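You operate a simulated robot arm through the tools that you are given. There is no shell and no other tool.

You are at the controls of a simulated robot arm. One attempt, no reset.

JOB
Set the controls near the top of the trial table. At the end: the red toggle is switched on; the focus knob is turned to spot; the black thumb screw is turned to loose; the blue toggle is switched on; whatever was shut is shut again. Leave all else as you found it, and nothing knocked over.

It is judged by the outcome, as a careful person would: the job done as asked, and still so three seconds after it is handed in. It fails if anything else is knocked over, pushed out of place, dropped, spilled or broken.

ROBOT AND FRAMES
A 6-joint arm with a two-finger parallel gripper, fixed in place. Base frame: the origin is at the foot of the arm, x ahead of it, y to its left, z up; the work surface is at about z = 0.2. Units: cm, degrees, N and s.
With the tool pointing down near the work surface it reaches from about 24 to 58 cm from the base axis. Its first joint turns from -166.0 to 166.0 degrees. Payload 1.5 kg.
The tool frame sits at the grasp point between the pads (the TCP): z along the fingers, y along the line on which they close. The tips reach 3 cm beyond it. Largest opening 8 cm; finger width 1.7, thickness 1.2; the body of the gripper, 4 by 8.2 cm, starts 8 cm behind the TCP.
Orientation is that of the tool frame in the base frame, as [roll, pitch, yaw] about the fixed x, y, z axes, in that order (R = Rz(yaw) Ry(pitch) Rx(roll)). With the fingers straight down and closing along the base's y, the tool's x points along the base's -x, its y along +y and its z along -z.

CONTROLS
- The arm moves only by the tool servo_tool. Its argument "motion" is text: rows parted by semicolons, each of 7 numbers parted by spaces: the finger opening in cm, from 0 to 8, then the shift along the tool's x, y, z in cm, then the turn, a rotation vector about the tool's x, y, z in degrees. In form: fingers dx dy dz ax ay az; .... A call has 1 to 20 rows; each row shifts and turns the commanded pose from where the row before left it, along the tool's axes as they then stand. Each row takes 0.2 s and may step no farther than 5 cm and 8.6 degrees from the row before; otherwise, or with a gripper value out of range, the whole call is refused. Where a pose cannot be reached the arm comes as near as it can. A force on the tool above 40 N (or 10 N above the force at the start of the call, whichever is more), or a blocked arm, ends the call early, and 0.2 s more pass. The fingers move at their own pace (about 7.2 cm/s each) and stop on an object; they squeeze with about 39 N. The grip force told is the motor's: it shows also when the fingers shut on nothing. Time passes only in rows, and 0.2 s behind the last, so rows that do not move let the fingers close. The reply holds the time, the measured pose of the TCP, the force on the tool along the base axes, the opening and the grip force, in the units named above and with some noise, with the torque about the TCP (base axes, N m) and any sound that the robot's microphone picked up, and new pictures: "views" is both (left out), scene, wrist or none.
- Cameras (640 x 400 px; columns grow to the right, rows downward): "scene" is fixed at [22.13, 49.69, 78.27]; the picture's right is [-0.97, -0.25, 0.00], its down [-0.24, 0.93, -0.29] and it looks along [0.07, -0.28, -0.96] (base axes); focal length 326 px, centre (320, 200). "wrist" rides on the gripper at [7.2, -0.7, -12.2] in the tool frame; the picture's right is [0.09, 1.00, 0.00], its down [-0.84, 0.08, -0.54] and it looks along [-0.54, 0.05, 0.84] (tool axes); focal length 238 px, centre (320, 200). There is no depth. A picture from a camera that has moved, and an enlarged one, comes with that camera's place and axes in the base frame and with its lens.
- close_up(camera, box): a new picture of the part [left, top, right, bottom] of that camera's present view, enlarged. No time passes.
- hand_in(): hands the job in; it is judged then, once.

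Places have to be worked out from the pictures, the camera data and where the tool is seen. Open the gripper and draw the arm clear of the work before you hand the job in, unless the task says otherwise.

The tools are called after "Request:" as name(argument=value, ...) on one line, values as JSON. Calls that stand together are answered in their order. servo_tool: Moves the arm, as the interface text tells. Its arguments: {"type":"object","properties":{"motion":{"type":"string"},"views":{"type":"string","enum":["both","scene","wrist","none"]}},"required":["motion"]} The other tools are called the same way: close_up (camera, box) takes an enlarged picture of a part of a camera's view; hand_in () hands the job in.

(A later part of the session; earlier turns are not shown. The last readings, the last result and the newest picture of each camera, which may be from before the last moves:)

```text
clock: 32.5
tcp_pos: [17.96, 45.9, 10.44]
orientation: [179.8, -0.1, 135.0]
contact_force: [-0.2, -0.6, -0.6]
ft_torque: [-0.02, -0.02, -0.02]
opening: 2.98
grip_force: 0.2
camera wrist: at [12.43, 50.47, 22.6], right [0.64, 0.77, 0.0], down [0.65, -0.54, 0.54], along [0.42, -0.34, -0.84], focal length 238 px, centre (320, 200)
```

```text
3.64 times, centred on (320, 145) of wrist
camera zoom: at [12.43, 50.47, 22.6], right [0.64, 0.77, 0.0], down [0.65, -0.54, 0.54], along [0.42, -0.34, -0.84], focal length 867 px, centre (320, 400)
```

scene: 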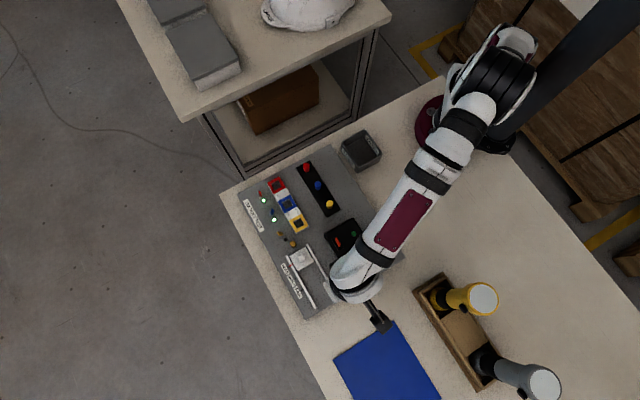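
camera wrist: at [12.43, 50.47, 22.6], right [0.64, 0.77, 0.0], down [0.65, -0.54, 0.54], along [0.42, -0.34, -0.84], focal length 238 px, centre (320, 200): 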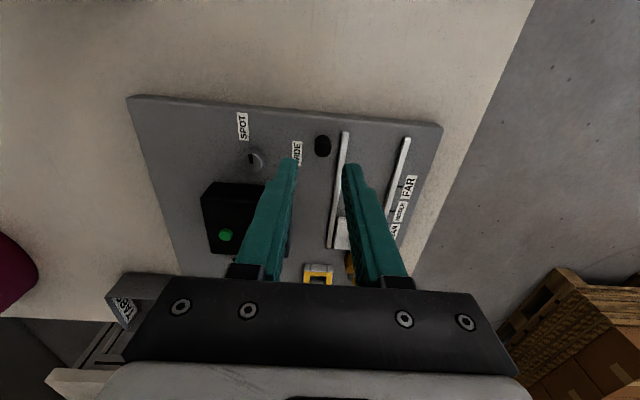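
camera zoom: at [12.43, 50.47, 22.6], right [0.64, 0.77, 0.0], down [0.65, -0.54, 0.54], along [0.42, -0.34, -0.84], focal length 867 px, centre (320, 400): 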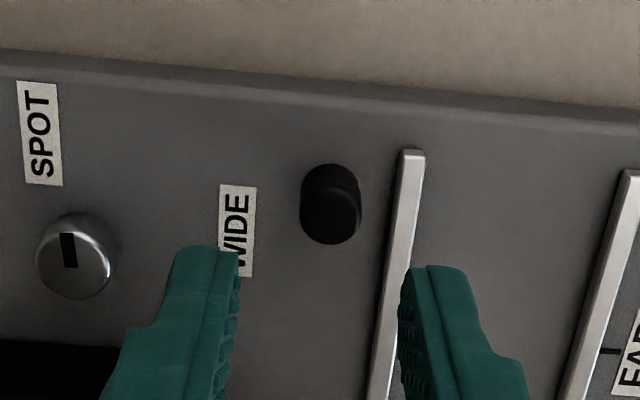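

The screw head is at about (45.35, 20.0) and the fingers straddle it with a 0.2 cm offset. I'll correct that, lower so the tips sit at z≈3.1 above the rail, and grip.

Request:
servo_tool(motion="3 0.22 0.2 2 0 0 0; 3 0 0 1.5 0 0 0; 3 0 0 0.8 0 0 0; 1.6 0 0 0 0 0 0; 0 0 0 0 0 0 0; 0 0 0 0 0 0 0; 0 0 0 0 0 0 0", views="both")

```text
clock: 34.0
tcp_pos: [17.81, 46.55, 6.09]
orientation: [-179.6, 0.0, 134.9]
contact_force: [-0.5, -2.9, 1.8]
ft_torque: [0.35, 0.08, 0.0]
opening: 1.39
grip_force: 29.9
stopped in row 7: the force on the tool passed its limit at 42 N (the readings are from after the stop); the commanded pose is now the measured one
camera wrist: at [12.34, 51.09, 18.24], right [0.64, 0.77, -0.01], down [0.65, -0.54, 0.54], along [0.41, -0.35, -0.84], focal length 238 px, centre (320, 200)
```

scene: 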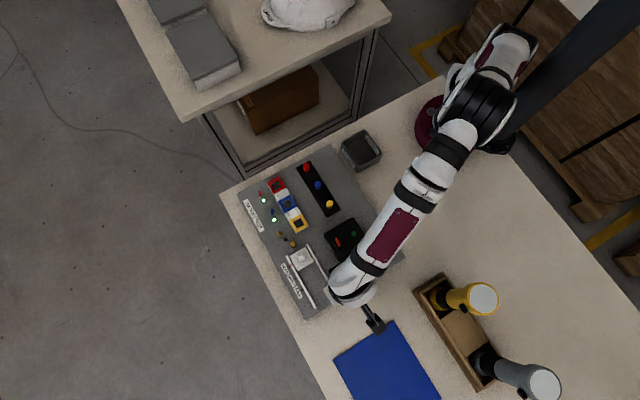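
wrist: 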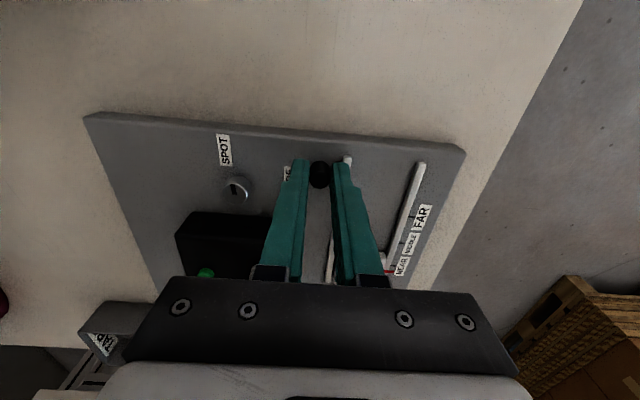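

The screw is gripped at 1.39 cm. I'll turn it counter-clockwise in a first 40° batch to see whether it moves freely.

Request:
servo_tool(motion="0 0 0 0 0 0 -8; 0 0 0 0 0 0 -8; 0 0 0 0 0 0 -8; 0 0 0 0 0 0 -8; 0 0 0 0 0 0 -8; 0 0 0 0 0 0 0", views="wrist")

Request:
close_up(camera="wrist", box=[280, 140, 360, 210])

```text
clock: 35.4
tcp_pos: [17.75, 46.27, 6.01]
orientation: [-179.5, -0.4, 174.9]
contact_force: [-15.2, -30.9, 5.0]
ft_torque: [-0.52, 0.13, -0.07]
opening: 1.38
grip_force: 30.3
camera wrist: at [10.65, 46.38, 18.26], right [0.0, 1.0, -0.01], down [0.84, 0.01, 0.54], along [0.54, -0.01, -0.84], focal length 238 px, centre (320, 200)
```

wrist: 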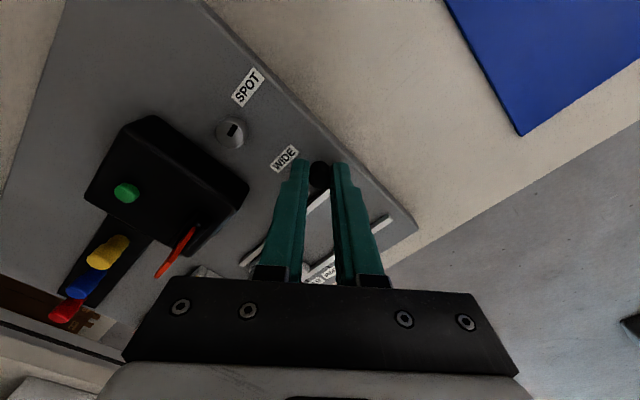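

```text
5.71 times, centred on (320, 175) of wrist
camera zoom: at [10.65, 46.38, 18.26], right [0.0, 1.0, -0.01], down [0.84, 0.01, 0.54], along [0.54, -0.01, -0.84], focal length 1362 px, centre (320, 343)
```

zoom: 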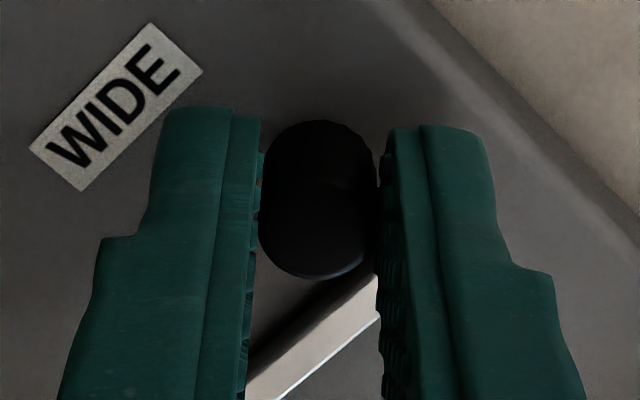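

Lateral force has built up to about 34 N because the grip centre is slightly off the screw's axis, while the turning torque is tiny. I'll ease the tool toward the axis and continue counter-clockwise.

Request:
servo_tool(motion="0 -0.05 -0.28 0 0 0 0; 0 0 0 0 0 0 0", views="none")

Request:
servo_tool(motion="0 0 0 0 0 0 -8; 0 0 0 0 0 0 -8; 0 0 0 0 0 0 -8; 0 0 0 0 0 0 0", views="none")

```text
clock: 36.0
tcp_pos: [17.85, 46.28, 6.13]
orientation: [-180.0, -0.2, 175.1]
contact_force: [-10.7, 19.3, -18.2]
ft_torque: [0.29, 0.36, 0.05]
opening: 1.37
grip_force: 30.7
```

```text
clock: 37.0
tcp_pos: [17.97, 46.26, 6.24]
orientation: [179.9, -0.2, -160.9]
contact_force: [-1.4, 30.7, 6.2]
ft_torque: [0.43, 0.73, -0.01]
opening: 1.38
grip_force: 30.2
```

Request:
servo_tool(motion="0 -0.05 0.15 0 0 0 0; 0 0 0 0 0 0 0", views="both")

Request:
close_up(camera="wrist", box=[280, 140, 360, 210])

```text
clock: 37.6
tcp_pos: [17.91, 46.37, 6.05]
orientation: [-179.9, -0.2, -161.1]
contact_force: [6.6, 4.3, 19.7]
ft_torque: [0.5, -0.05, -0.01]
opening: 1.38
grip_force: 30.7
camera wrist: at [11.39, 43.36, 18.29], right [-0.41, 0.91, 0.0], down [0.77, 0.35, 0.54], along [0.49, 0.22, -0.84], focal length 238 px, centre (320, 200)
```

scene: 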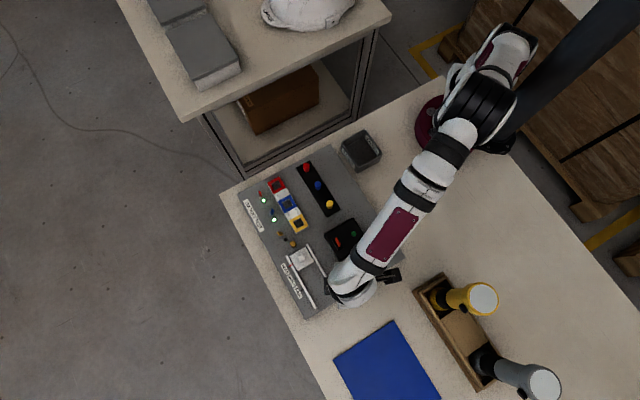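
wrist: 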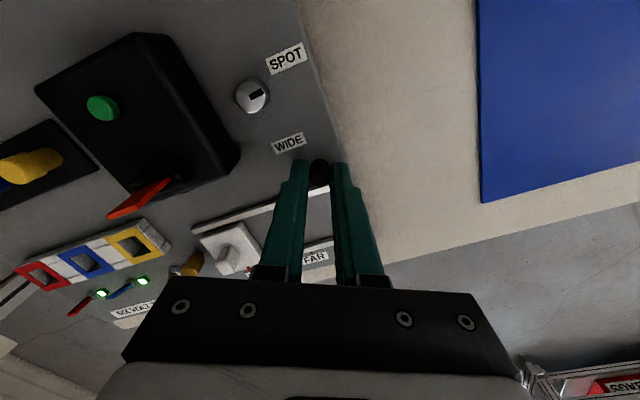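

```text
5.71 times, centred on (320, 175) of wrist
camera zoom: at [11.39, 43.36, 18.29], right [-0.41, 0.91, 0.0], down [0.77, 0.35, 0.54], along [0.49, 0.22, -0.84], focal length 1362 px, centre (320, 343)
```

zoom: 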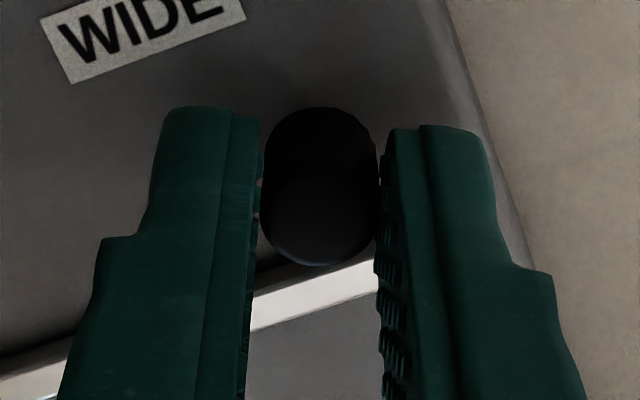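

It's turned about 64° so far with negligible torque. I'll continue counter-clockwise in batches, looking for an end stop.

Request:
servo_tool(motion="0 0 0 0 0 0 -8; 0 0 0 0 0 0 -8; 0 0 0 0 0 0 -8; 0 0 0 0 0 0 0", views="none")

Request:
servo_tool(motion="0 0 0 0 0 0 -8; 0 0 0 0 0 0 -8; 0 0 0 0 0 0 -8; 0 0 0 0 0 0 0", views="wrist")

```text
clock: 38.6
tcp_pos: [17.89, 46.19, 6.05]
orientation: [-179.9, -0.5, -137.0]
contact_force: [16.8, -12.6, 4.3]
ft_torque: [0.1, -0.75, 0.02]
opening: 1.37
grip_force: 30.1
```

```text
clock: 39.4
tcp_pos: [17.89, 46.18, 6.05]
orientation: [179.9, -0.4, -116.2]
contact_force: [1.6, -1.6, 1.2]
ft_torque: [0.16, -0.16, 0.03]
opening: 1.38
grip_force: 30.0
stopped in row 3: the force on the tool passed its limit at 42 N (the readings are from after the stop); the commanded pose is now the measured one
camera wrist: at [15.39, 39.55, 18.28], right [-0.93, 0.36, 0.0], down [0.3, 0.79, 0.54], along [0.19, 0.5, -0.84], focal length 238 px, centre (320, 200)
```

wrist: 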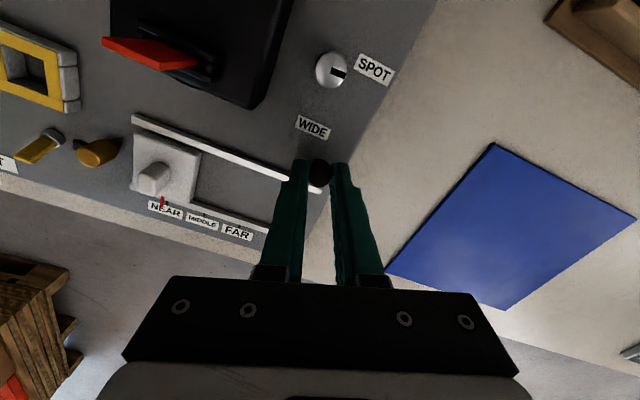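

The pose has settled on the screw's axis (17.89, 46.18) with low forces after about 109° of turning. I'll continue and watch the torque.

Request:
servo_tool(motion="0 0 0 0 0 0 -8; 0 0 0 0 0 0 -8; 0 0 0 0 0 0 -8; 0 0 0 0 0 0 0", views="none")

Request:
servo_tool(motion="0 0 0 0 0 0 -8; 0 0 0 0 0 0 -8; 0 0 0 0 0 0 -8; 0 0 0 0 0 0 0", views="wrist")

```text
clock: 40.4
tcp_pos: [17.95, 46.23, 6.06]
orientation: [179.9, -0.3, -92.1]
contact_force: [2.1, -1.8, -0.9]
ft_torque: [-0.03, -0.3, -0.11]
opening: 1.38
grip_force: 30.2
```

```text
clock: 41.4
tcp_pos: [18.02, 46.13, 6.05]
orientation: [179.7, -0.3, -68.0]
contact_force: [11.2, -2.0, -6.9]
ft_torque: [0.08, -0.57, -0.03]
opening: 1.37
grip_force: 30.8
camera wrist: at [21.29, 39.9, 18.27], right [-0.89, -0.46, 0.01], down [-0.38, 0.75, 0.54], along [-0.25, 0.48, -0.84], focal length 238 px, centre (320, 200)
```

wrist: 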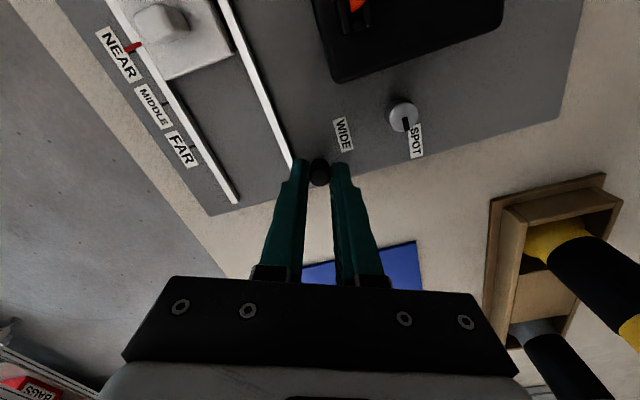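

157° so far with no stop. I'll continue further.

Request:
servo_tool(motion="0 0 0 0 0 0 -8; 0 0 0 0 0 0 -8; 0 0 0 0 0 0 -8; 0 0 0 0 0 0 0", views="none")

Request:
servo_tool(motion="0 0 0 0 0 0 -8; 0 0 0 0 0 0 -8; 0 0 0 0 0 0 -8; 0 0 0 0 0 0 0", views="wrist")

Request:
close_up(camera="wrist", box=[280, 140, 360, 210])

```text
clock: 42.4
tcp_pos: [17.89, 46.33, 6.15]
orientation: [179.9, -0.1, -44.1]
contact_force: [20.2, 12.4, -1.5]
ft_torque: [0.41, -0.56, -0.06]
opening: 1.38
grip_force: 30.6
```

```text
clock: 43.4
tcp_pos: [17.84, 46.26, 6.24]
orientation: [179.8, 0.2, -20.1]
contact_force: [12.4, 18.1, 3.2]
ft_torque: [0.75, -0.32, -0.1]
opening: 1.36
grip_force: 29.9
camera wrist: at [24.93, 44.5, 18.25], right [-0.26, -0.97, 0.01], down [-0.81, 0.22, 0.54], along [-0.53, 0.13, -0.84], focal length 238 px, centre (320, 200)
```

wrist: 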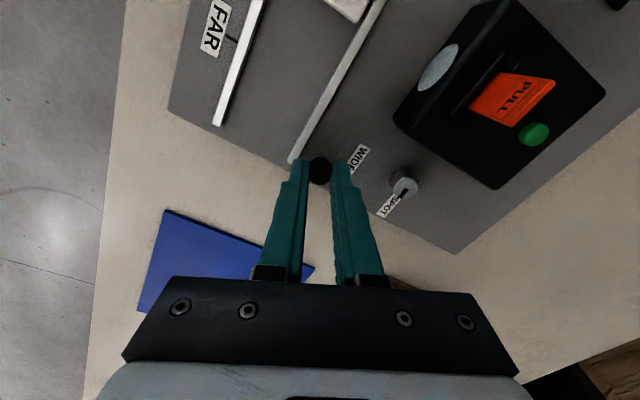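

```text
5.71 times, centred on (320, 175) of wrist
camera zoom: at [24.93, 44.5, 18.25], right [-0.26, -0.97, 0.01], down [-0.81, 0.22, 0.54], along [-0.53, 0.13, -0.84], focal length 1362 px, centre (320, 343)
```

zoom: 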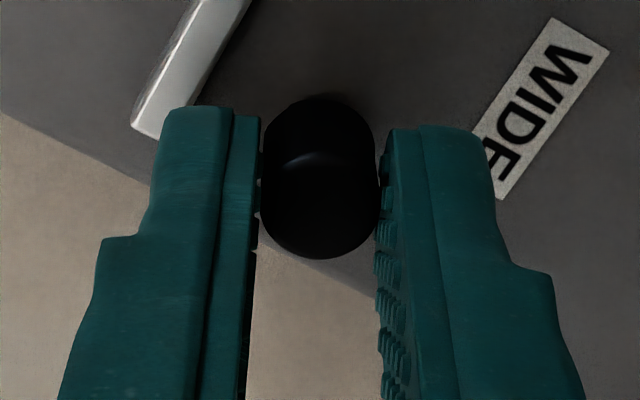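

It's now at 205° in total, still turning freely with about 0.1 N·m. The red tab on the black box reads PULL, so I'm leaving that alone. I'll ease the small side load and keep turning to find the loose-end stop.

Request:
servo_tool(motion="0 0.04 -0.12 0 0 0 0; 0 0 0 0 0 0 -8; 0 0 0 0 0 0 -8; 0 0 0 0 0 0 -8; 0 0 0 0 0 0 0", views="none")

Request:
servo_tool(motion="0 0 0 0 0 0 -8; 0 0 0 0 0 0 -8; 0 0 0 0 0 0 -8; 0 0 0 0 0 0 0", views="both")

```text
clock: 44.5
tcp_pos: [17.95, 46.25, 5.95]
orientation: [179.5, 0.3, 3.9]
contact_force: [1.2, -3.7, -0.9]
ft_torque: [0.28, 0.08, -0.01]
opening: 1.38
grip_force: 29.5
```

```text
clock: 45.5
tcp_pos: [17.98, 46.32, 5.95]
orientation: [179.7, 0.4, 28.0]
contact_force: [0.3, -3.2, -6.5]
ft_torque: [0.11, 0.19, -0.04]
opening: 1.35
grip_force: 30.3
camera wrist: at [24.13, 50.36, 18.09], right [0.55, -0.84, 0.0], down [-0.7, -0.46, 0.55], along [-0.46, -0.3, -0.84], focal length 238 px, centre (320, 200)
```

scene: 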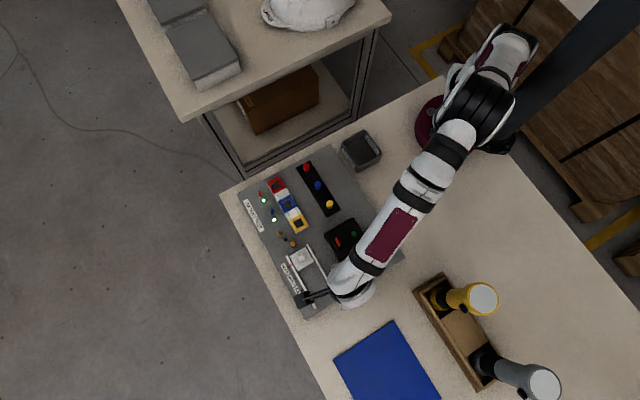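
wrist: 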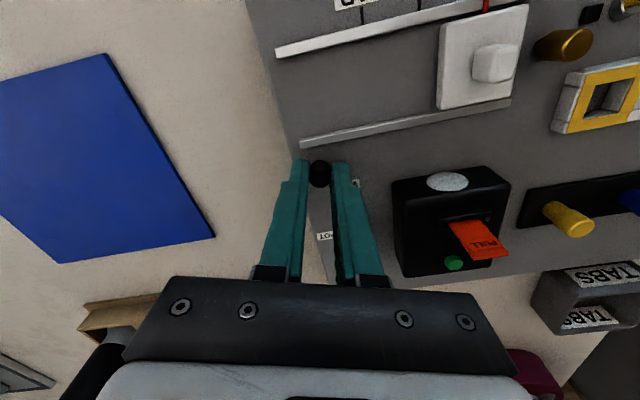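

253° now, still free. I'll continue to about a full turn, watching for resistance.

Request:
servo_tool(motion="0 0 0 0 0 0 -8; 0 0 0 0 0 0 -8; 0 0 0 0 0 0 -8; 0 0 0 0 0 0 0", views="none")

Request:
servo_tool(motion="0 0 0 0 0 0 -8; 0 0 0 0 0 0 -8; 0 0 0 0 0 0 -8; 0 0 0 0 0 0 0", views="both")

```text
clock: 46.3
tcp_pos: [17.57, 45.93, 5.8]
orientation: [179.0, -0.5, 47.4]
contact_force: [1.6, -6.7, 4.3]
ft_torque: [0.54, -0.01, -0.04]
opening: 1.39
grip_force: 30.9
out of reach, approached as far as the arm can: row 3
stopped in row 3: the force on the tool passed its limit at 63 N (the readings are from after the stop); the commanded pose is now the measured one
```

```text
clock: 46.6
tcp_pos: [17.36, 45.62, 5.65]
orientation: [178.4, -1.3, 49.6]
contact_force: [-1.0, -4.7, 1.3]
ft_torque: [0.48, 0.21, -0.05]
opening: 1.42
grip_force: 30.2
out of reach, approached as far as the arm can: row 1
stopped in row 1: the force on the tool passed its limit at 63 N (the readings are from after the stop); the commanded pose is now the measured one
camera wrist: at [21.08, 51.56, 17.92], right [0.82, -0.58, 0.03], down [-0.5, -0.69, 0.52], along [-0.28, -0.44, -0.85], focal length 238 px, centre (320, 200)
```

scene: 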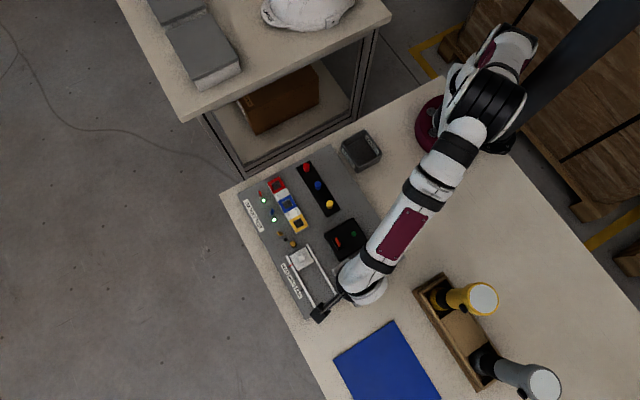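
wrist: 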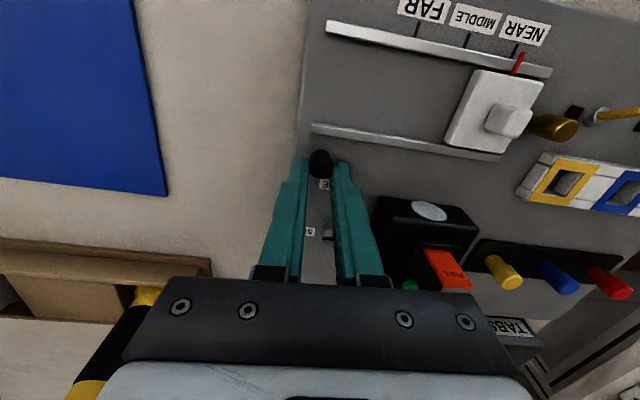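

The wrist joint reached its limit after about 270° of turning. I'll release the screw, lift straight off, and check the result.

Request:
servo_tool(motion="2.8 0 0 0 0 0 0; 2.8 0 0 0 0 0 0; 2.8 0 0 -1.5 0 0 0; 2.8 0 0 -2.5 0 0 0; 2.8 0 0 -3 0 0 0; 2.8 0 0 -3 0 0 0; 2.8 0 0 0 0 0 8; 2.8 0 0 0 0 0 8; 2.8 0 0 0 0 0 8; 2.8 0 0 0 0 0 0", views="both")

```text
clock: 48.8
tcp_pos: [14.49, 45.04, 14.43]
orientation: [179.1, -1.9, 25.5]
contact_force: [-0.4, 0.4, 0.0]
ft_torque: [0.03, 0.01, 0.01]
opening: 2.76
grip_force: 0.0
out of reach, approached as far as the arm can: row 4, 5, 6
camera wrist: at [20.31, 48.68, 26.83], right [0.51, -0.86, 0.02], down [-0.74, -0.43, 0.52], along [-0.43, -0.28, -0.86], focal length 238 px, centre (320, 200)
```

scene: 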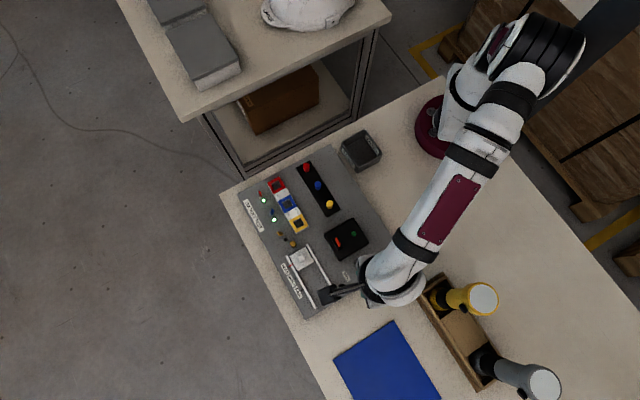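
wrist: 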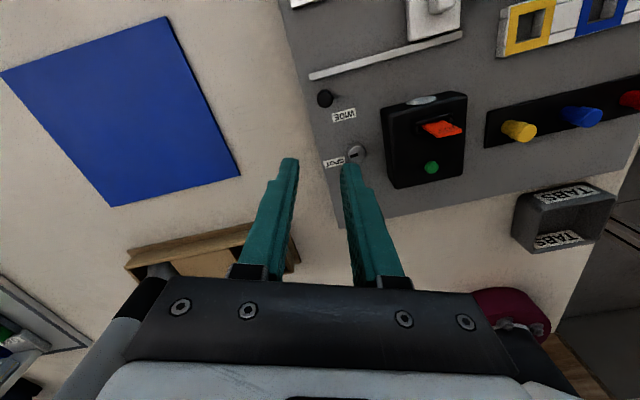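

Request:
close_up(camera="wrist", box=[300, 75, 390, 180])

Request:
close_up(camera="wrist", box=[305, 85, 345, 115])

Request:
close_up(camera="scene", box=[240, 160, 360, 310])

```text
3.81 times, centred on (345, 128) of wrist
camera zoom: at [20.31, 48.68, 26.83], right [0.51, -0.86, 0.02], down [-0.74, -0.43, 0.52], along [-0.43, -0.28, -0.86], focal length 908 px, centre (225, 476)
```

zoom: 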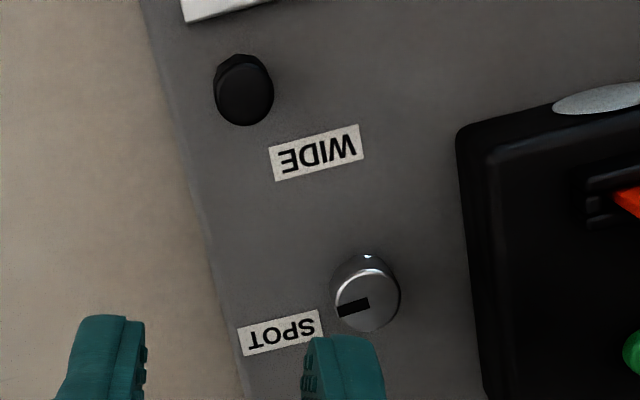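

```text
13.33 times, centred on (325, 100) of wrist
camera zoom: at [20.31, 48.68, 26.83], right [0.51, -0.86, 0.02], down [-0.74, -0.43, 0.52], along [-0.43, -0.28, -0.86], focal length 3178 px, centre (253, 1533)
```

zoom: 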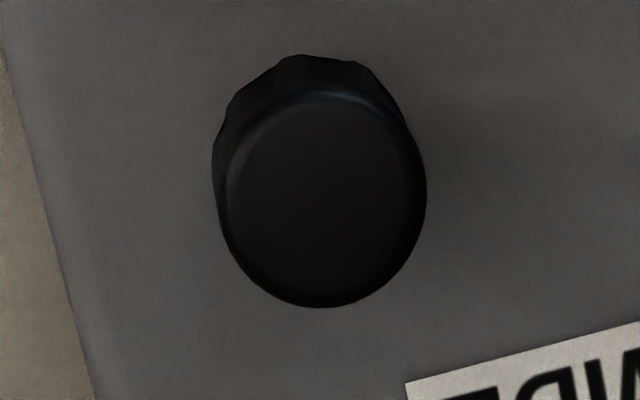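

```text
2.67 times, centred on (300, 235) of scene
camera zoom: at [22.13, 49.69, 78.27], right [-0.97, -0.25, 0.0], down [-0.24, 0.93, -0.29], along [0.07, -0.28, -0.96], focal length 870 px, centre (373, 107)
```

zoom: 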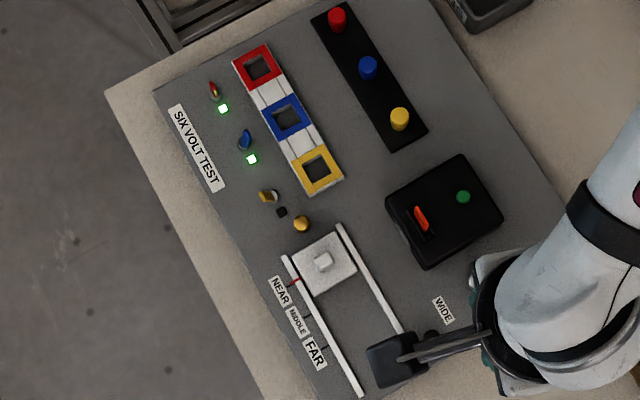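

The knob still points at SPOT, both toggle lamps are lit, and the screw sits upright. Since I felt no end stop, I'll unwind the wrist above the panel and regrip to check that the screw is fully loose.

Request:
servo_tool(motion="3 0 0 -1 0 0 8.1; 3 0 0 -1 0 0 8.1; 3 0 0 0 0 0 8.1; 3 0 0 0 0 0 8.1; 3 0 0 0 0 0 8.1; 3 0 0 0 0 0 8.1; 3 0 0 0 0 0 8.1; 3 0 0 0 0 0 8.1; 3 0 0 0 0 0 8.1; 3 0 0 0 0 0 8.1; 3 0 0 0 0 0 8.1; 3 0 0 0 0 0 8.1; 3 0 0 0 0 0 8.1; 3 0 0 0 0 0 8.1; 3 0 0 0 0 0 8.1; 3 0 0 0 0 0 8.1; 3 0 0 0 0 0 8.1; 3 0 0 0 0 0 8.1; 3 0 0 0 0 0 8.1; 3 0 0 0 0 0 0", views="none")

```text
clock: 53.0
tcp_pos: [14.35, 45.11, 16.51]
orientation: [-178.4, 1.4, -128.4]
contact_force: [-0.1, -0.9, -0.8]
ft_torque: [0.03, -0.01, 0.03]
opening: 2.98
grip_force: 0.0
```

The unwind is going smoothly. I'll finish it to yaw 135 and remove the slight tilt.

Request:
servo_tool(motion="3 0 0 0 0 0 8.05; 3 0 0 0 0 0 8.05; 3 0 0 0 0 0 8.05; 3 0 0 0 0 0 8.05; 3 0 0 0 0 0 8.05; 3 0 0 0 0 0 8.05; 3 0 0 0 0 0 8.05; 3 0 0 0 0 0 8.05; 3 0 0 0 0 0 8.05; 3 0 0 0 0 0 8.05; 3 0 0 0 0 0 8.05; 3 0 0 0 0 0 8.05; 3 0 0 0 1.5 1.5 0; 3 0 0 0 0 0 0", views="both")

Request:
close_up(camera="wrist", box=[300, 80, 460, 180])

```text
clock: 56.0
tcp_pos: [14.45, 45.06, 16.46]
orientation: [180.0, 0.0, 135.1]
contact_force: [0.4, 0.1, 0.0]
ft_torque: [-0.01, -0.01, 0.03]
opening: 3.01
grip_force: 0.0
camera wrist: at [8.86, 49.72, 28.57], right [0.64, 0.77, 0.0], down [0.65, -0.54, 0.54], along [0.42, -0.35, -0.84], focal length 238 px, centre (320, 200)
```

scene: 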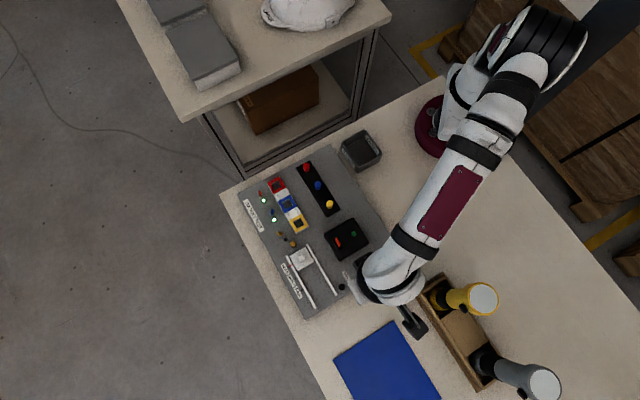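
wrist: 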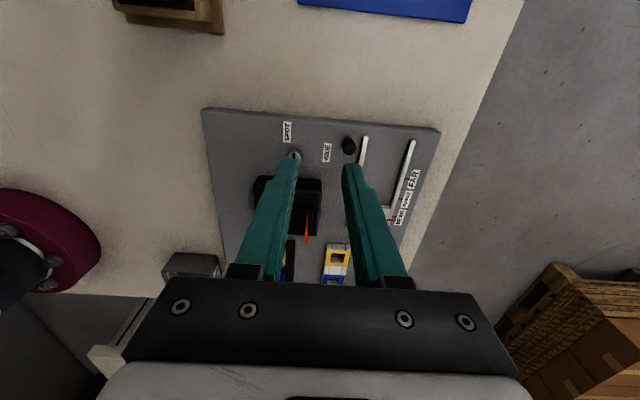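

```text
4.00 times, centred on (380, 130) of wrist
camera zoom: at [8.86, 49.72, 28.57], right [0.64, 0.77, 0.0], down [0.65, -0.54, 0.54], along [0.42, -0.35, -0.84], focal length 953 px, centre (80, 480)
```

zoom: 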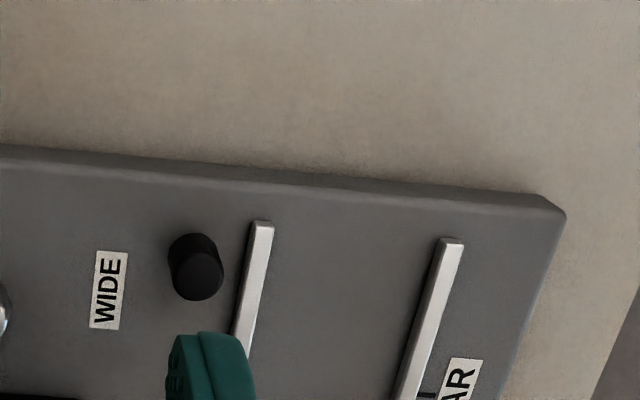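

The screw is still at (45.35, 20.0). I'll move over it and regrip, this time centred on the measured axis.

Request:
servo_tool(motion="3 -0.82 1.63 0 0 0 0; 3 -0.82 1.63 0 0 0 0; 3 0 0 3 0 0 0; 3 0 0 3 0 0 0; 3 0 0 2 0 0 0; 3 0 0 0 0 0 0", views="wrist")

Request:
close_up(camera="wrist", box=[260, 110, 380, 200])

```text
clock: 57.4
tcp_pos: [17.97, 46.36, 8.36]
orientation: [180.0, 0.0, 135.1]
contact_force: [-0.3, -0.8, -0.4]
ft_torque: [0.0, 0.0, -0.01]
opening: 2.99
grip_force: 0.2
camera wrist: at [12.5, 50.93, 20.5], right [0.64, 0.77, 0.0], down [0.65, -0.54, 0.54], along [0.42, -0.35, -0.84], focal length 238 px, centre (320, 200)
```

wrist: 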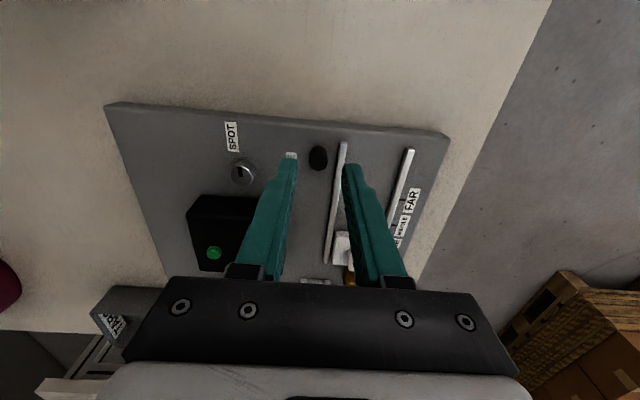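

```text
4.44 times, centred on (320, 155) of wrist
camera zoom: at [12.5, 50.93, 20.5], right [0.64, 0.77, 0.0], down [0.65, -0.54, 0.54], along [0.42, -0.35, -0.84], focal length 1059 px, centre (320, 400)
```

zoom: 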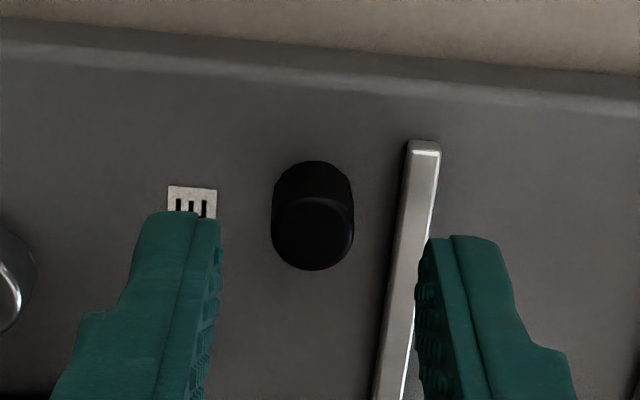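

Request:
servo_tool(motion="3 -0.05 -0.12 1.3 0 0 0; 3 0 0 1.0 0 0 0; 1.6 0 0 0 0 0 0; 0 0 0 0 0 0 0; 0 0 0 0 0 0 0; 0 0 0 0 0 0 0", views="none")

```text
clock: 58.8
tcp_pos: [18.19, 46.14, 6.01]
orientation: [179.9, 0.0, 135.1]
contact_force: [9.8, 13.4, -11.7]
ft_torque: [0.66, 0.04, 0.0]
opening: 1.37
grip_force: 30.0
```

The screw is gripped again at 1.37 cm. I'll turn counter-clockwise in batches and monitor torque for the stop.

Request:
servo_tool(motion="0 0 0.08 0 0 0 -8; 0 0 0 0 0 0 -8; 0 0 0 0 0 0 -8; 0 0 0 0 0 0 0", views="none")

Request:
servo_tool(motion="0 0 0 0 0 0 -8; 0 0 0 0 0 0 -8; 0 0 0 0 0 0 -8; 0 0 0 0 0 0 0", views="wrist")

```text
clock: 59.8
tcp_pos: [17.88, 46.16, 6.09]
orientation: [179.8, -0.1, 159.3]
contact_force: [18.4, 20.5, -6.7]
ft_torque: [0.34, -0.32, -0.14]
opening: 1.39
grip_force: 30.0
```

```text
clock: 60.8
tcp_pos: [17.89, 46.26, 6.22]
orientation: [179.8, 0.1, -176.7]
contact_force: [7.1, 33.5, -6.2]
ft_torque: [0.64, -0.07, -0.01]
opening: 1.38
grip_force: 30.1
camera wrist: at [10.73, 45.13, 18.4], right [-0.15, 0.99, 0.0], down [0.83, 0.12, 0.54], along [0.54, 0.08, -0.84], focal length 238 px, centre (320, 200)
```

wrist: 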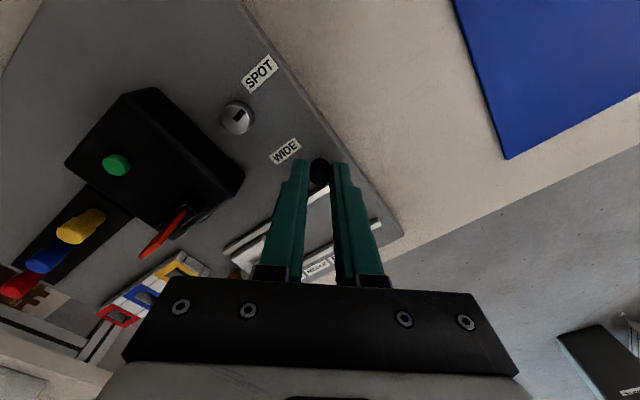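

Request:
servo_tool(motion="0 0 0.16 0 0 0 0; 0 0 0 0 0 0 -8; 0 0 0 0 0 0 -8; 0 0 0 0 0 0 -8; 0 0 0 0 0 0 0", views="none")

Request:
servo_tool(motion="0 0 0 0 0 0 -8; 0 0 0 0 0 0 -8; 0 0 0 0 0 0 -8; 0 0 0 0 0 0 0", views="none")

Request:
close_up(camera="wrist", box=[290, 140, 350, 200])

```text
clock: 62.0
tcp_pos: [17.87, 46.23, 5.95]
orientation: [-179.9, -0.3, -152.7]
contact_force: [-5.9, 8.4, -2.9]
ft_torque: [0.13, 0.37, -0.06]
opening: 1.36
grip_force: 30.3
```

```text
clock: 63.0
tcp_pos: [17.9, 46.29, 6.12]
orientation: [180.0, -0.1, -128.8]
contact_force: [-1.8, 3.4, -9.5]
ft_torque: [-0.02, 0.17, -0.13]
opening: 1.38
grip_force: 29.7
```

```text
6.67 times, centred on (320, 170) of wrist
camera zoom: at [13.96, 40.23, 18.32], right [-0.83, 0.55, 0.0], down [0.46, 0.7, 0.54], along [0.3, 0.45, -0.84], focal length 1589 px, centre (320, 400)
```

zoom: 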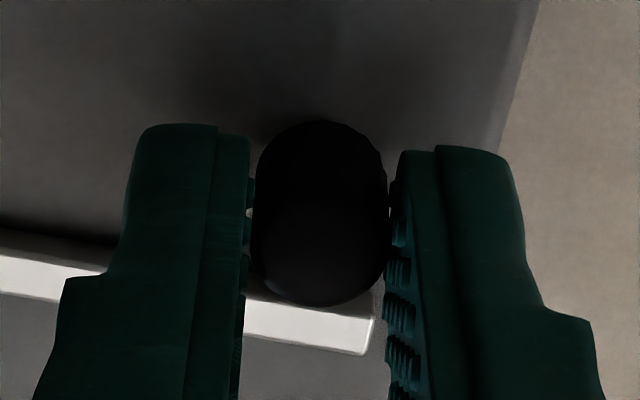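

About 368° in total with no stop. The plain black head makes it hard to tell turning from slipping, so I'll open the fingers here and use its fluted edge as a reference.

Request:
servo_tool(motion="2.8 0 0 0 0 0 0; 2.8 0 0 0 0 0 0", views="none")

Request:
close_up(camera="wrist", box=[300, 155, 340, 190])

```text
clock: 63.6
tcp_pos: [17.94, 46.29, 6.11]
orientation: [179.9, 0.0, -128.9]
contact_force: [0.7, 0.7, 0.3]
ft_torque: [-0.02, 0.0, -0.03]
opening: 2.77
grip_force: 0.0
```

```text
11.43 times, centred on (320, 172) of wrist
camera zoom: at [13.95, 40.26, 18.36], right [-0.83, 0.55, 0.0], down [0.47, 0.7, 0.54], along [0.3, 0.45, -0.84], focal length 2724 px, centre (320, 514)
```

zoom: 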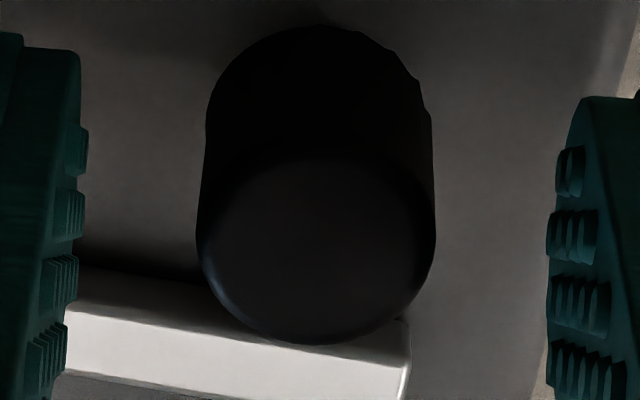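

Request:
servo_tool(motion="0 0 0 0 0 0 0; 0 0 0 0 0 0 0; 0 0 0 0 0 0 0; 0 0 0 0 0 0 -8; 0 0 0 0 0 0 -8; 0 0 0 0 0 0 -8; 0 0 0 0 0 0 0", views="none")

Request:
servo_tool(motion="2.8 0 0 0 0 0 0; 2.8 0 0 0 0 0 0; 2.8 0 0 0 0 0 8; 2.8 0 0 0 0 0 8; 2.8 0 0 0 0 0 8; 2.8 0 0 0 0 0 0", views="none")

Request:
close_up(camera="wrist", box=[300, 155, 340, 190])

```text
clock: 65.2
tcp_pos: [18.04, 46.39, 6.06]
orientation: [180.0, 0.0, -104.8]
contact_force: [10.3, -6.7, 3.9]
ft_torque: [-0.36, -0.45, -0.05]
opening: 1.36
grip_force: 29.9
```

```text
clock: 66.6
tcp_pos: [17.89, 46.31, 6.21]
orientation: [179.9, -0.1, -129.1]
contact_force: [0.5, 0.4, -0.1]
ft_torque: [0.01, 0.03, 0.02]
opening: 2.8
grip_force: 0.1
```

```text
11.43 times, centred on (320, 172) of wrist
camera zoom: at [13.86, 40.28, 18.31], right [-0.83, 0.55, 0.0], down [0.47, 0.7, 0.54], along [0.3, 0.45, -0.84], focal length 2724 px, centre (320, 514)
```

zoom: 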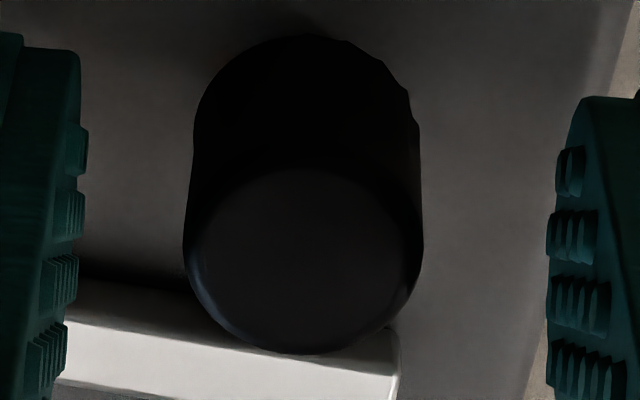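

The flute pattern looks similar after 24°, which could mean slipping or coincide with the flute pitch. I'll zoom in more before repeating with a different angle.

Request:
close_up(camera="wrist", box=[318, 155, 330, 167])

```text
16.00 times, centred on (324, 161) of wrist
camera zoom: at [13.86, 40.28, 18.31], right [-0.83, 0.55, 0.0], down [0.47, 0.7, 0.54], along [0.3, 0.45, -0.84], focal length 3814 px, centre (256, 824)
```

zoom: 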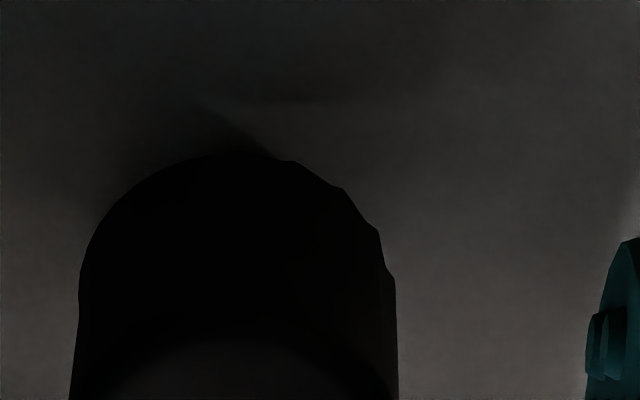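

The flutes are about 22.5° apart, so my 24° step hid the change. I'll repeat with an 11° step, which should shift the pattern by half a pitch if the screw really turns.

Request:
servo_tool(motion="0 0 0 0 0 0 0; 0 0 0 0 0 0 0; 0 0 0 0 0 0 0; 0 0 0 0 0 0 -5.5; 0 0 0 0 0 0 -5.5; 0 0 0 0 0 0 0", views="none")

Request:
servo_tool(motion="2.8 0 0 0 0 0 0; 2.8 0 0 0 0 0 0; 2.8 0 0 0 0 0 5.5; 2.8 0 0 0 0 0 5.5; 2.8 0 0 0 0 0 0", views="none")

Request:
close_up(camera="wrist", box=[318, 155, 330, 167])

```text
clock: 68.0
tcp_pos: [17.95, 46.15, 6.19]
orientation: [-180.0, 0.1, -117.8]
contact_force: [19.5, -19.0, -1.9]
ft_torque: [-0.24, -0.53, -0.05]
opening: 1.4
grip_force: 30.3
```

```text
clock: 69.2
tcp_pos: [17.96, 46.24, 6.07]
orientation: [180.0, 0.1, -128.8]
contact_force: [-0.1, -0.5, -0.8]
ft_torque: [-0.01, -0.04, -0.01]
opening: 2.77
grip_force: 0.1
```

```text
16.00 times, centred on (324, 161) of wrist
camera zoom: at [13.96, 40.23, 18.32], right [-0.83, 0.55, 0.0], down [0.47, 0.7, 0.54], along [0.3, 0.45, -0.84], focal length 3814 px, centre (256, 824)
```

zoom: 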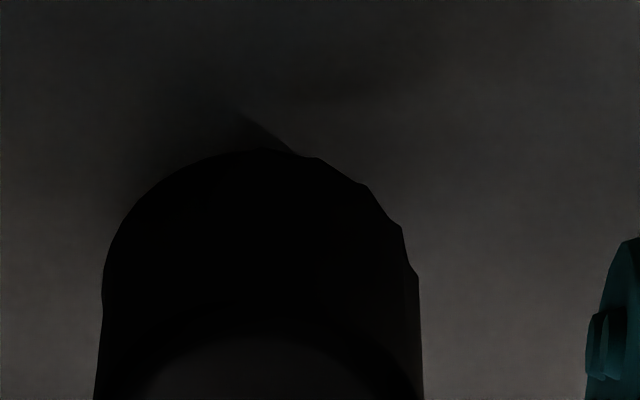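

The flute pattern is unchanged, so the fingers are now slipping on a screw that won't go further counter-clockwise. To tell whether that is the loose-end stop or just a stiff screw, I'll try a half-pitch turn the other way and compare.

Request:
servo_tool(motion="0 0 0 0 0 0 0; 0 0 0 0 0 0 0; 0 0 0 0 0 0 0; 0 0 0 0 0 0 5.5; 0 0 0 0 0 0 5.5; 0 0 0 0 0 0 0", views="none")

Request:
servo_tool(motion="2.8 0 0 0 0 0 0; 2.8 0 0 0 0 0 0; 2.8 0 0 0 0 0 -5.5; 2.8 0 0 0 0 0 -5.5; 2.8 0 0 0 0 0 0", views="none")

Request:
close_up(camera="wrist", box=[318, 155, 330, 167])

```text
clock: 70.6
tcp_pos: [17.82, 46.28, 6.1]
orientation: [180.0, -0.1, -140.0]
contact_force: [-0.6, -14.4, 5.2]
ft_torque: [-0.31, -0.02, -0.06]
opening: 1.39
grip_force: 29.7
```

```text
clock: 71.8
tcp_pos: [17.96, 46.19, 6.03]
orientation: [-180.0, 0.0, -128.8]
contact_force: [0.0, -0.4, 0.9]
ft_torque: [0.0, 0.03, 0.0]
opening: 2.83
grip_force: 0.1
```

```text
16.00 times, centred on (324, 161) of wrist
camera zoom: at [13.95, 40.28, 18.25], right [-0.83, 0.55, 0.0], down [0.46, 0.7, 0.54], along [0.3, 0.45, -0.84], focal length 3814 px, centre (256, 824)
```

zoom: 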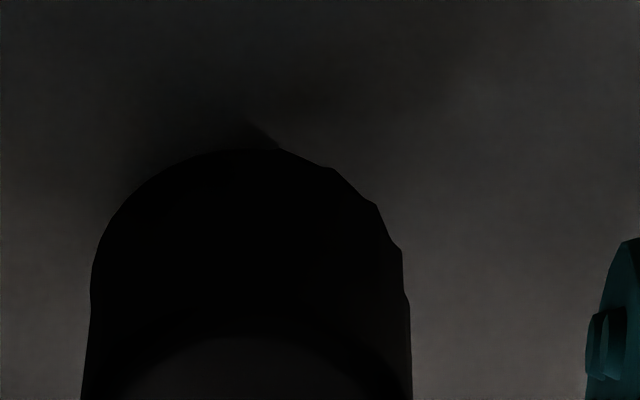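

That settles it: the screw turned clockwise with the fingers by 11°, but would not go further counter-clockwise, so it had reached its counter-clockwise (loose) stop. I'll turn it back counter-clockwise firmly to that stop and release.

Request:
servo_tool(motion="0 0 0 0 0 0 0; 0 0 0 0 0 0 0; 0 0 0 0 0 0 0; 0 0 0 0 0 0 -6; 0 0 0 0 0 0 -6; 0 0 0 0 0 0 -6; 0 0 0 0 0 0 -6; 0 0 0 0 0 0 0", views="none")

Request:
servo_tool(motion="2.8 0 0 0 0 0 0; 2.8 0 0 0 0 0 0; 2.8 0 0 0 0 0 6; 2.8 0 0 0 0 0 6; 2.8 0 0 0 0 0 6; 2.8 0 0 0 0 0 6; 2.8 0 0 0 0 0 0", views="none")

Request:
close_up(camera="wrist", box=[318, 155, 330, 167])

```text
clock: 73.6
tcp_pos: [17.87, 46.13, 6.16]
orientation: [180.0, -0.1, -104.9]
contact_force: [25.2, -16.3, -12.2]
ft_torque: [-0.13, -0.49, -0.08]
opening: 1.36
grip_force: 30.0
```

```text
clock: 75.2
tcp_pos: [17.89, 46.34, 6.36]
orientation: [179.9, 0.0, -128.9]
contact_force: [0.4, 0.1, -0.8]
ft_torque: [0.0, -0.01, -0.02]
opening: 2.81
grip_force: 0.1
```

```text
16.00 times, centred on (324, 161) of wrist
camera zoom: at [13.91, 40.27, 18.4], right [-0.83, 0.55, 0.0], down [0.47, 0.7, 0.54], along [0.3, 0.45, -0.84], focal length 3814 px, centre (256, 824)
```

zoom: 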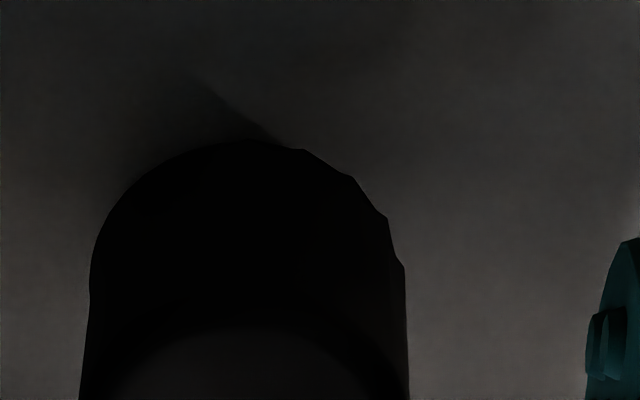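

The screw is back at its counter-clockwise stop, with the same flute phase as before. I'll now lift and return to the earlier viewing pose, so I can compare the screw and knob with the pictures taken before I turned them.

Request:
servo_tool(motion="2.8 0 0 -2 0 0 0; 2.8 0 0 -3 0 0 0; 2.8 0 0 -3 0 0 0; 2.8 0 0 -2.2 0 0 -2; 4 2.9 -0.68 0 0 0 0; 4 2.9 -0.68 0 0 0 0; 4 0 0 0 0 0 0", views="both")

Request:
close_up(camera="wrist", box=[300, 155, 350, 195])

Request:
close_up(camera="wrist", box=[295, 100, 365, 145])

```text
clock: 76.8
tcp_pos: [15.54, 40.87, 16.34]
orientation: [180.0, 0.0, -126.9]
contact_force: [-0.6, -0.4, 0.6]
ft_torque: [0.02, -0.03, -0.01]
opening: 4.01
grip_force: 0.0
camera wrist: at [11.78, 34.76, 28.48], right [-0.85, 0.52, 0.0], down [0.44, 0.72, 0.54], along [0.28, 0.46, -0.84], focal length 238 px, centre (320, 200)
```

scene: 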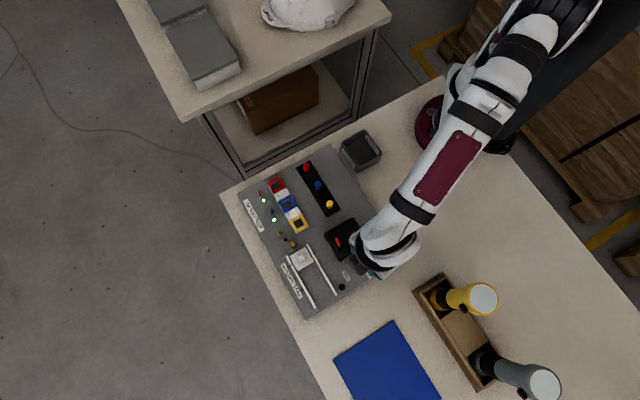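
wrist: 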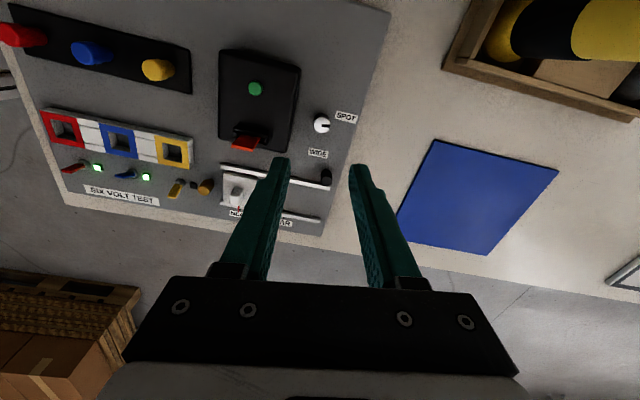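

```text
10.00 times, centred on (325, 175) of wrist
camera zoom: at [11.78, 34.76, 28.48], right [-0.85, 0.52, 0.0], down [0.44, 0.72, 0.54], along [0.28, 0.46, -0.84], focal length 2384 px, centre (270, 450)
```

zoom: 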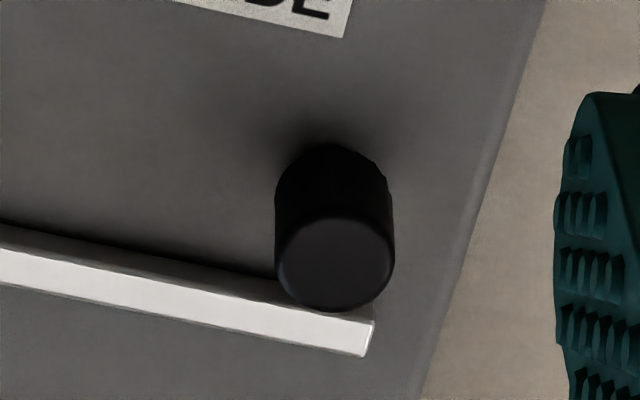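

```text
8.89 times, centred on (330, 122) of wrist
camera zoom: at [11.78, 34.76, 28.48], right [-0.85, 0.52, 0.0], down [0.44, 0.72, 0.54], along [0.28, 0.46, -0.84], focal length 2119 px, centre (231, 889)
```

zoom: 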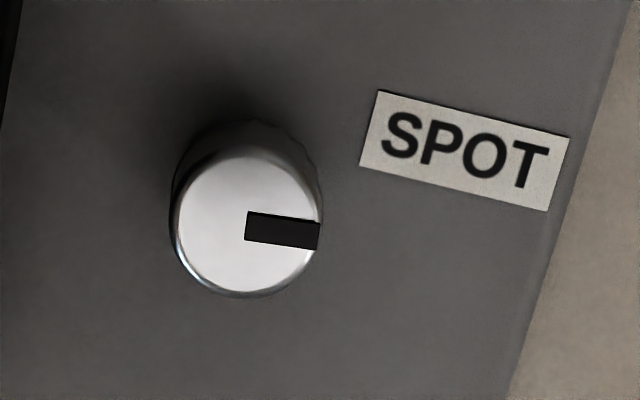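

Request:
close_up(camera="wrist", box=[314, 165, 340, 190])

Request:
close_up(camera="scene", box=[250, 180, 350, 300])

```text
16.00 times, centred on (327, 178) of wrist
camera zoom: at [11.78, 34.76, 28.48], right [-0.85, 0.52, 0.0], down [0.44, 0.72, 0.54], along [0.28, 0.46, -0.84], focal length 3814 px, centre (208, 560)
```

zoom: 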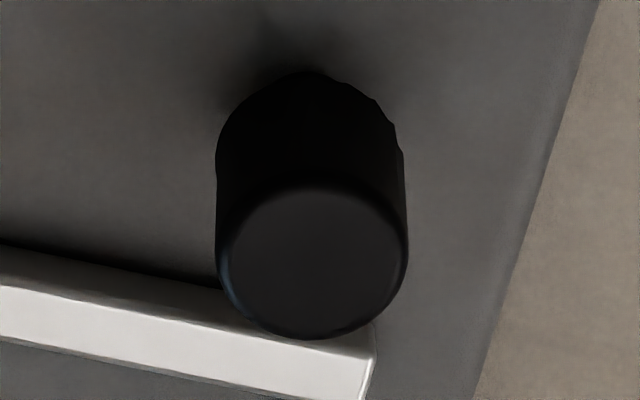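

```text
3.33 times, centred on (300, 240) of scene
camera zoom: at [22.13, 49.69, 78.27], right [-0.97, -0.25, 0.0], down [-0.24, 0.93, -0.29], along [0.07, -0.28, -0.96], focal length 1088 px, centre (387, 67)
```

zoom: 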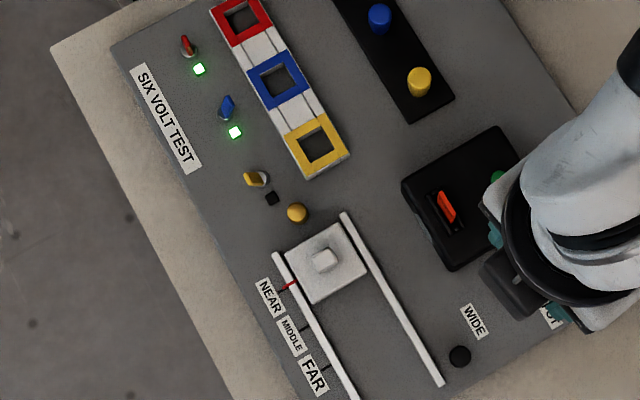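

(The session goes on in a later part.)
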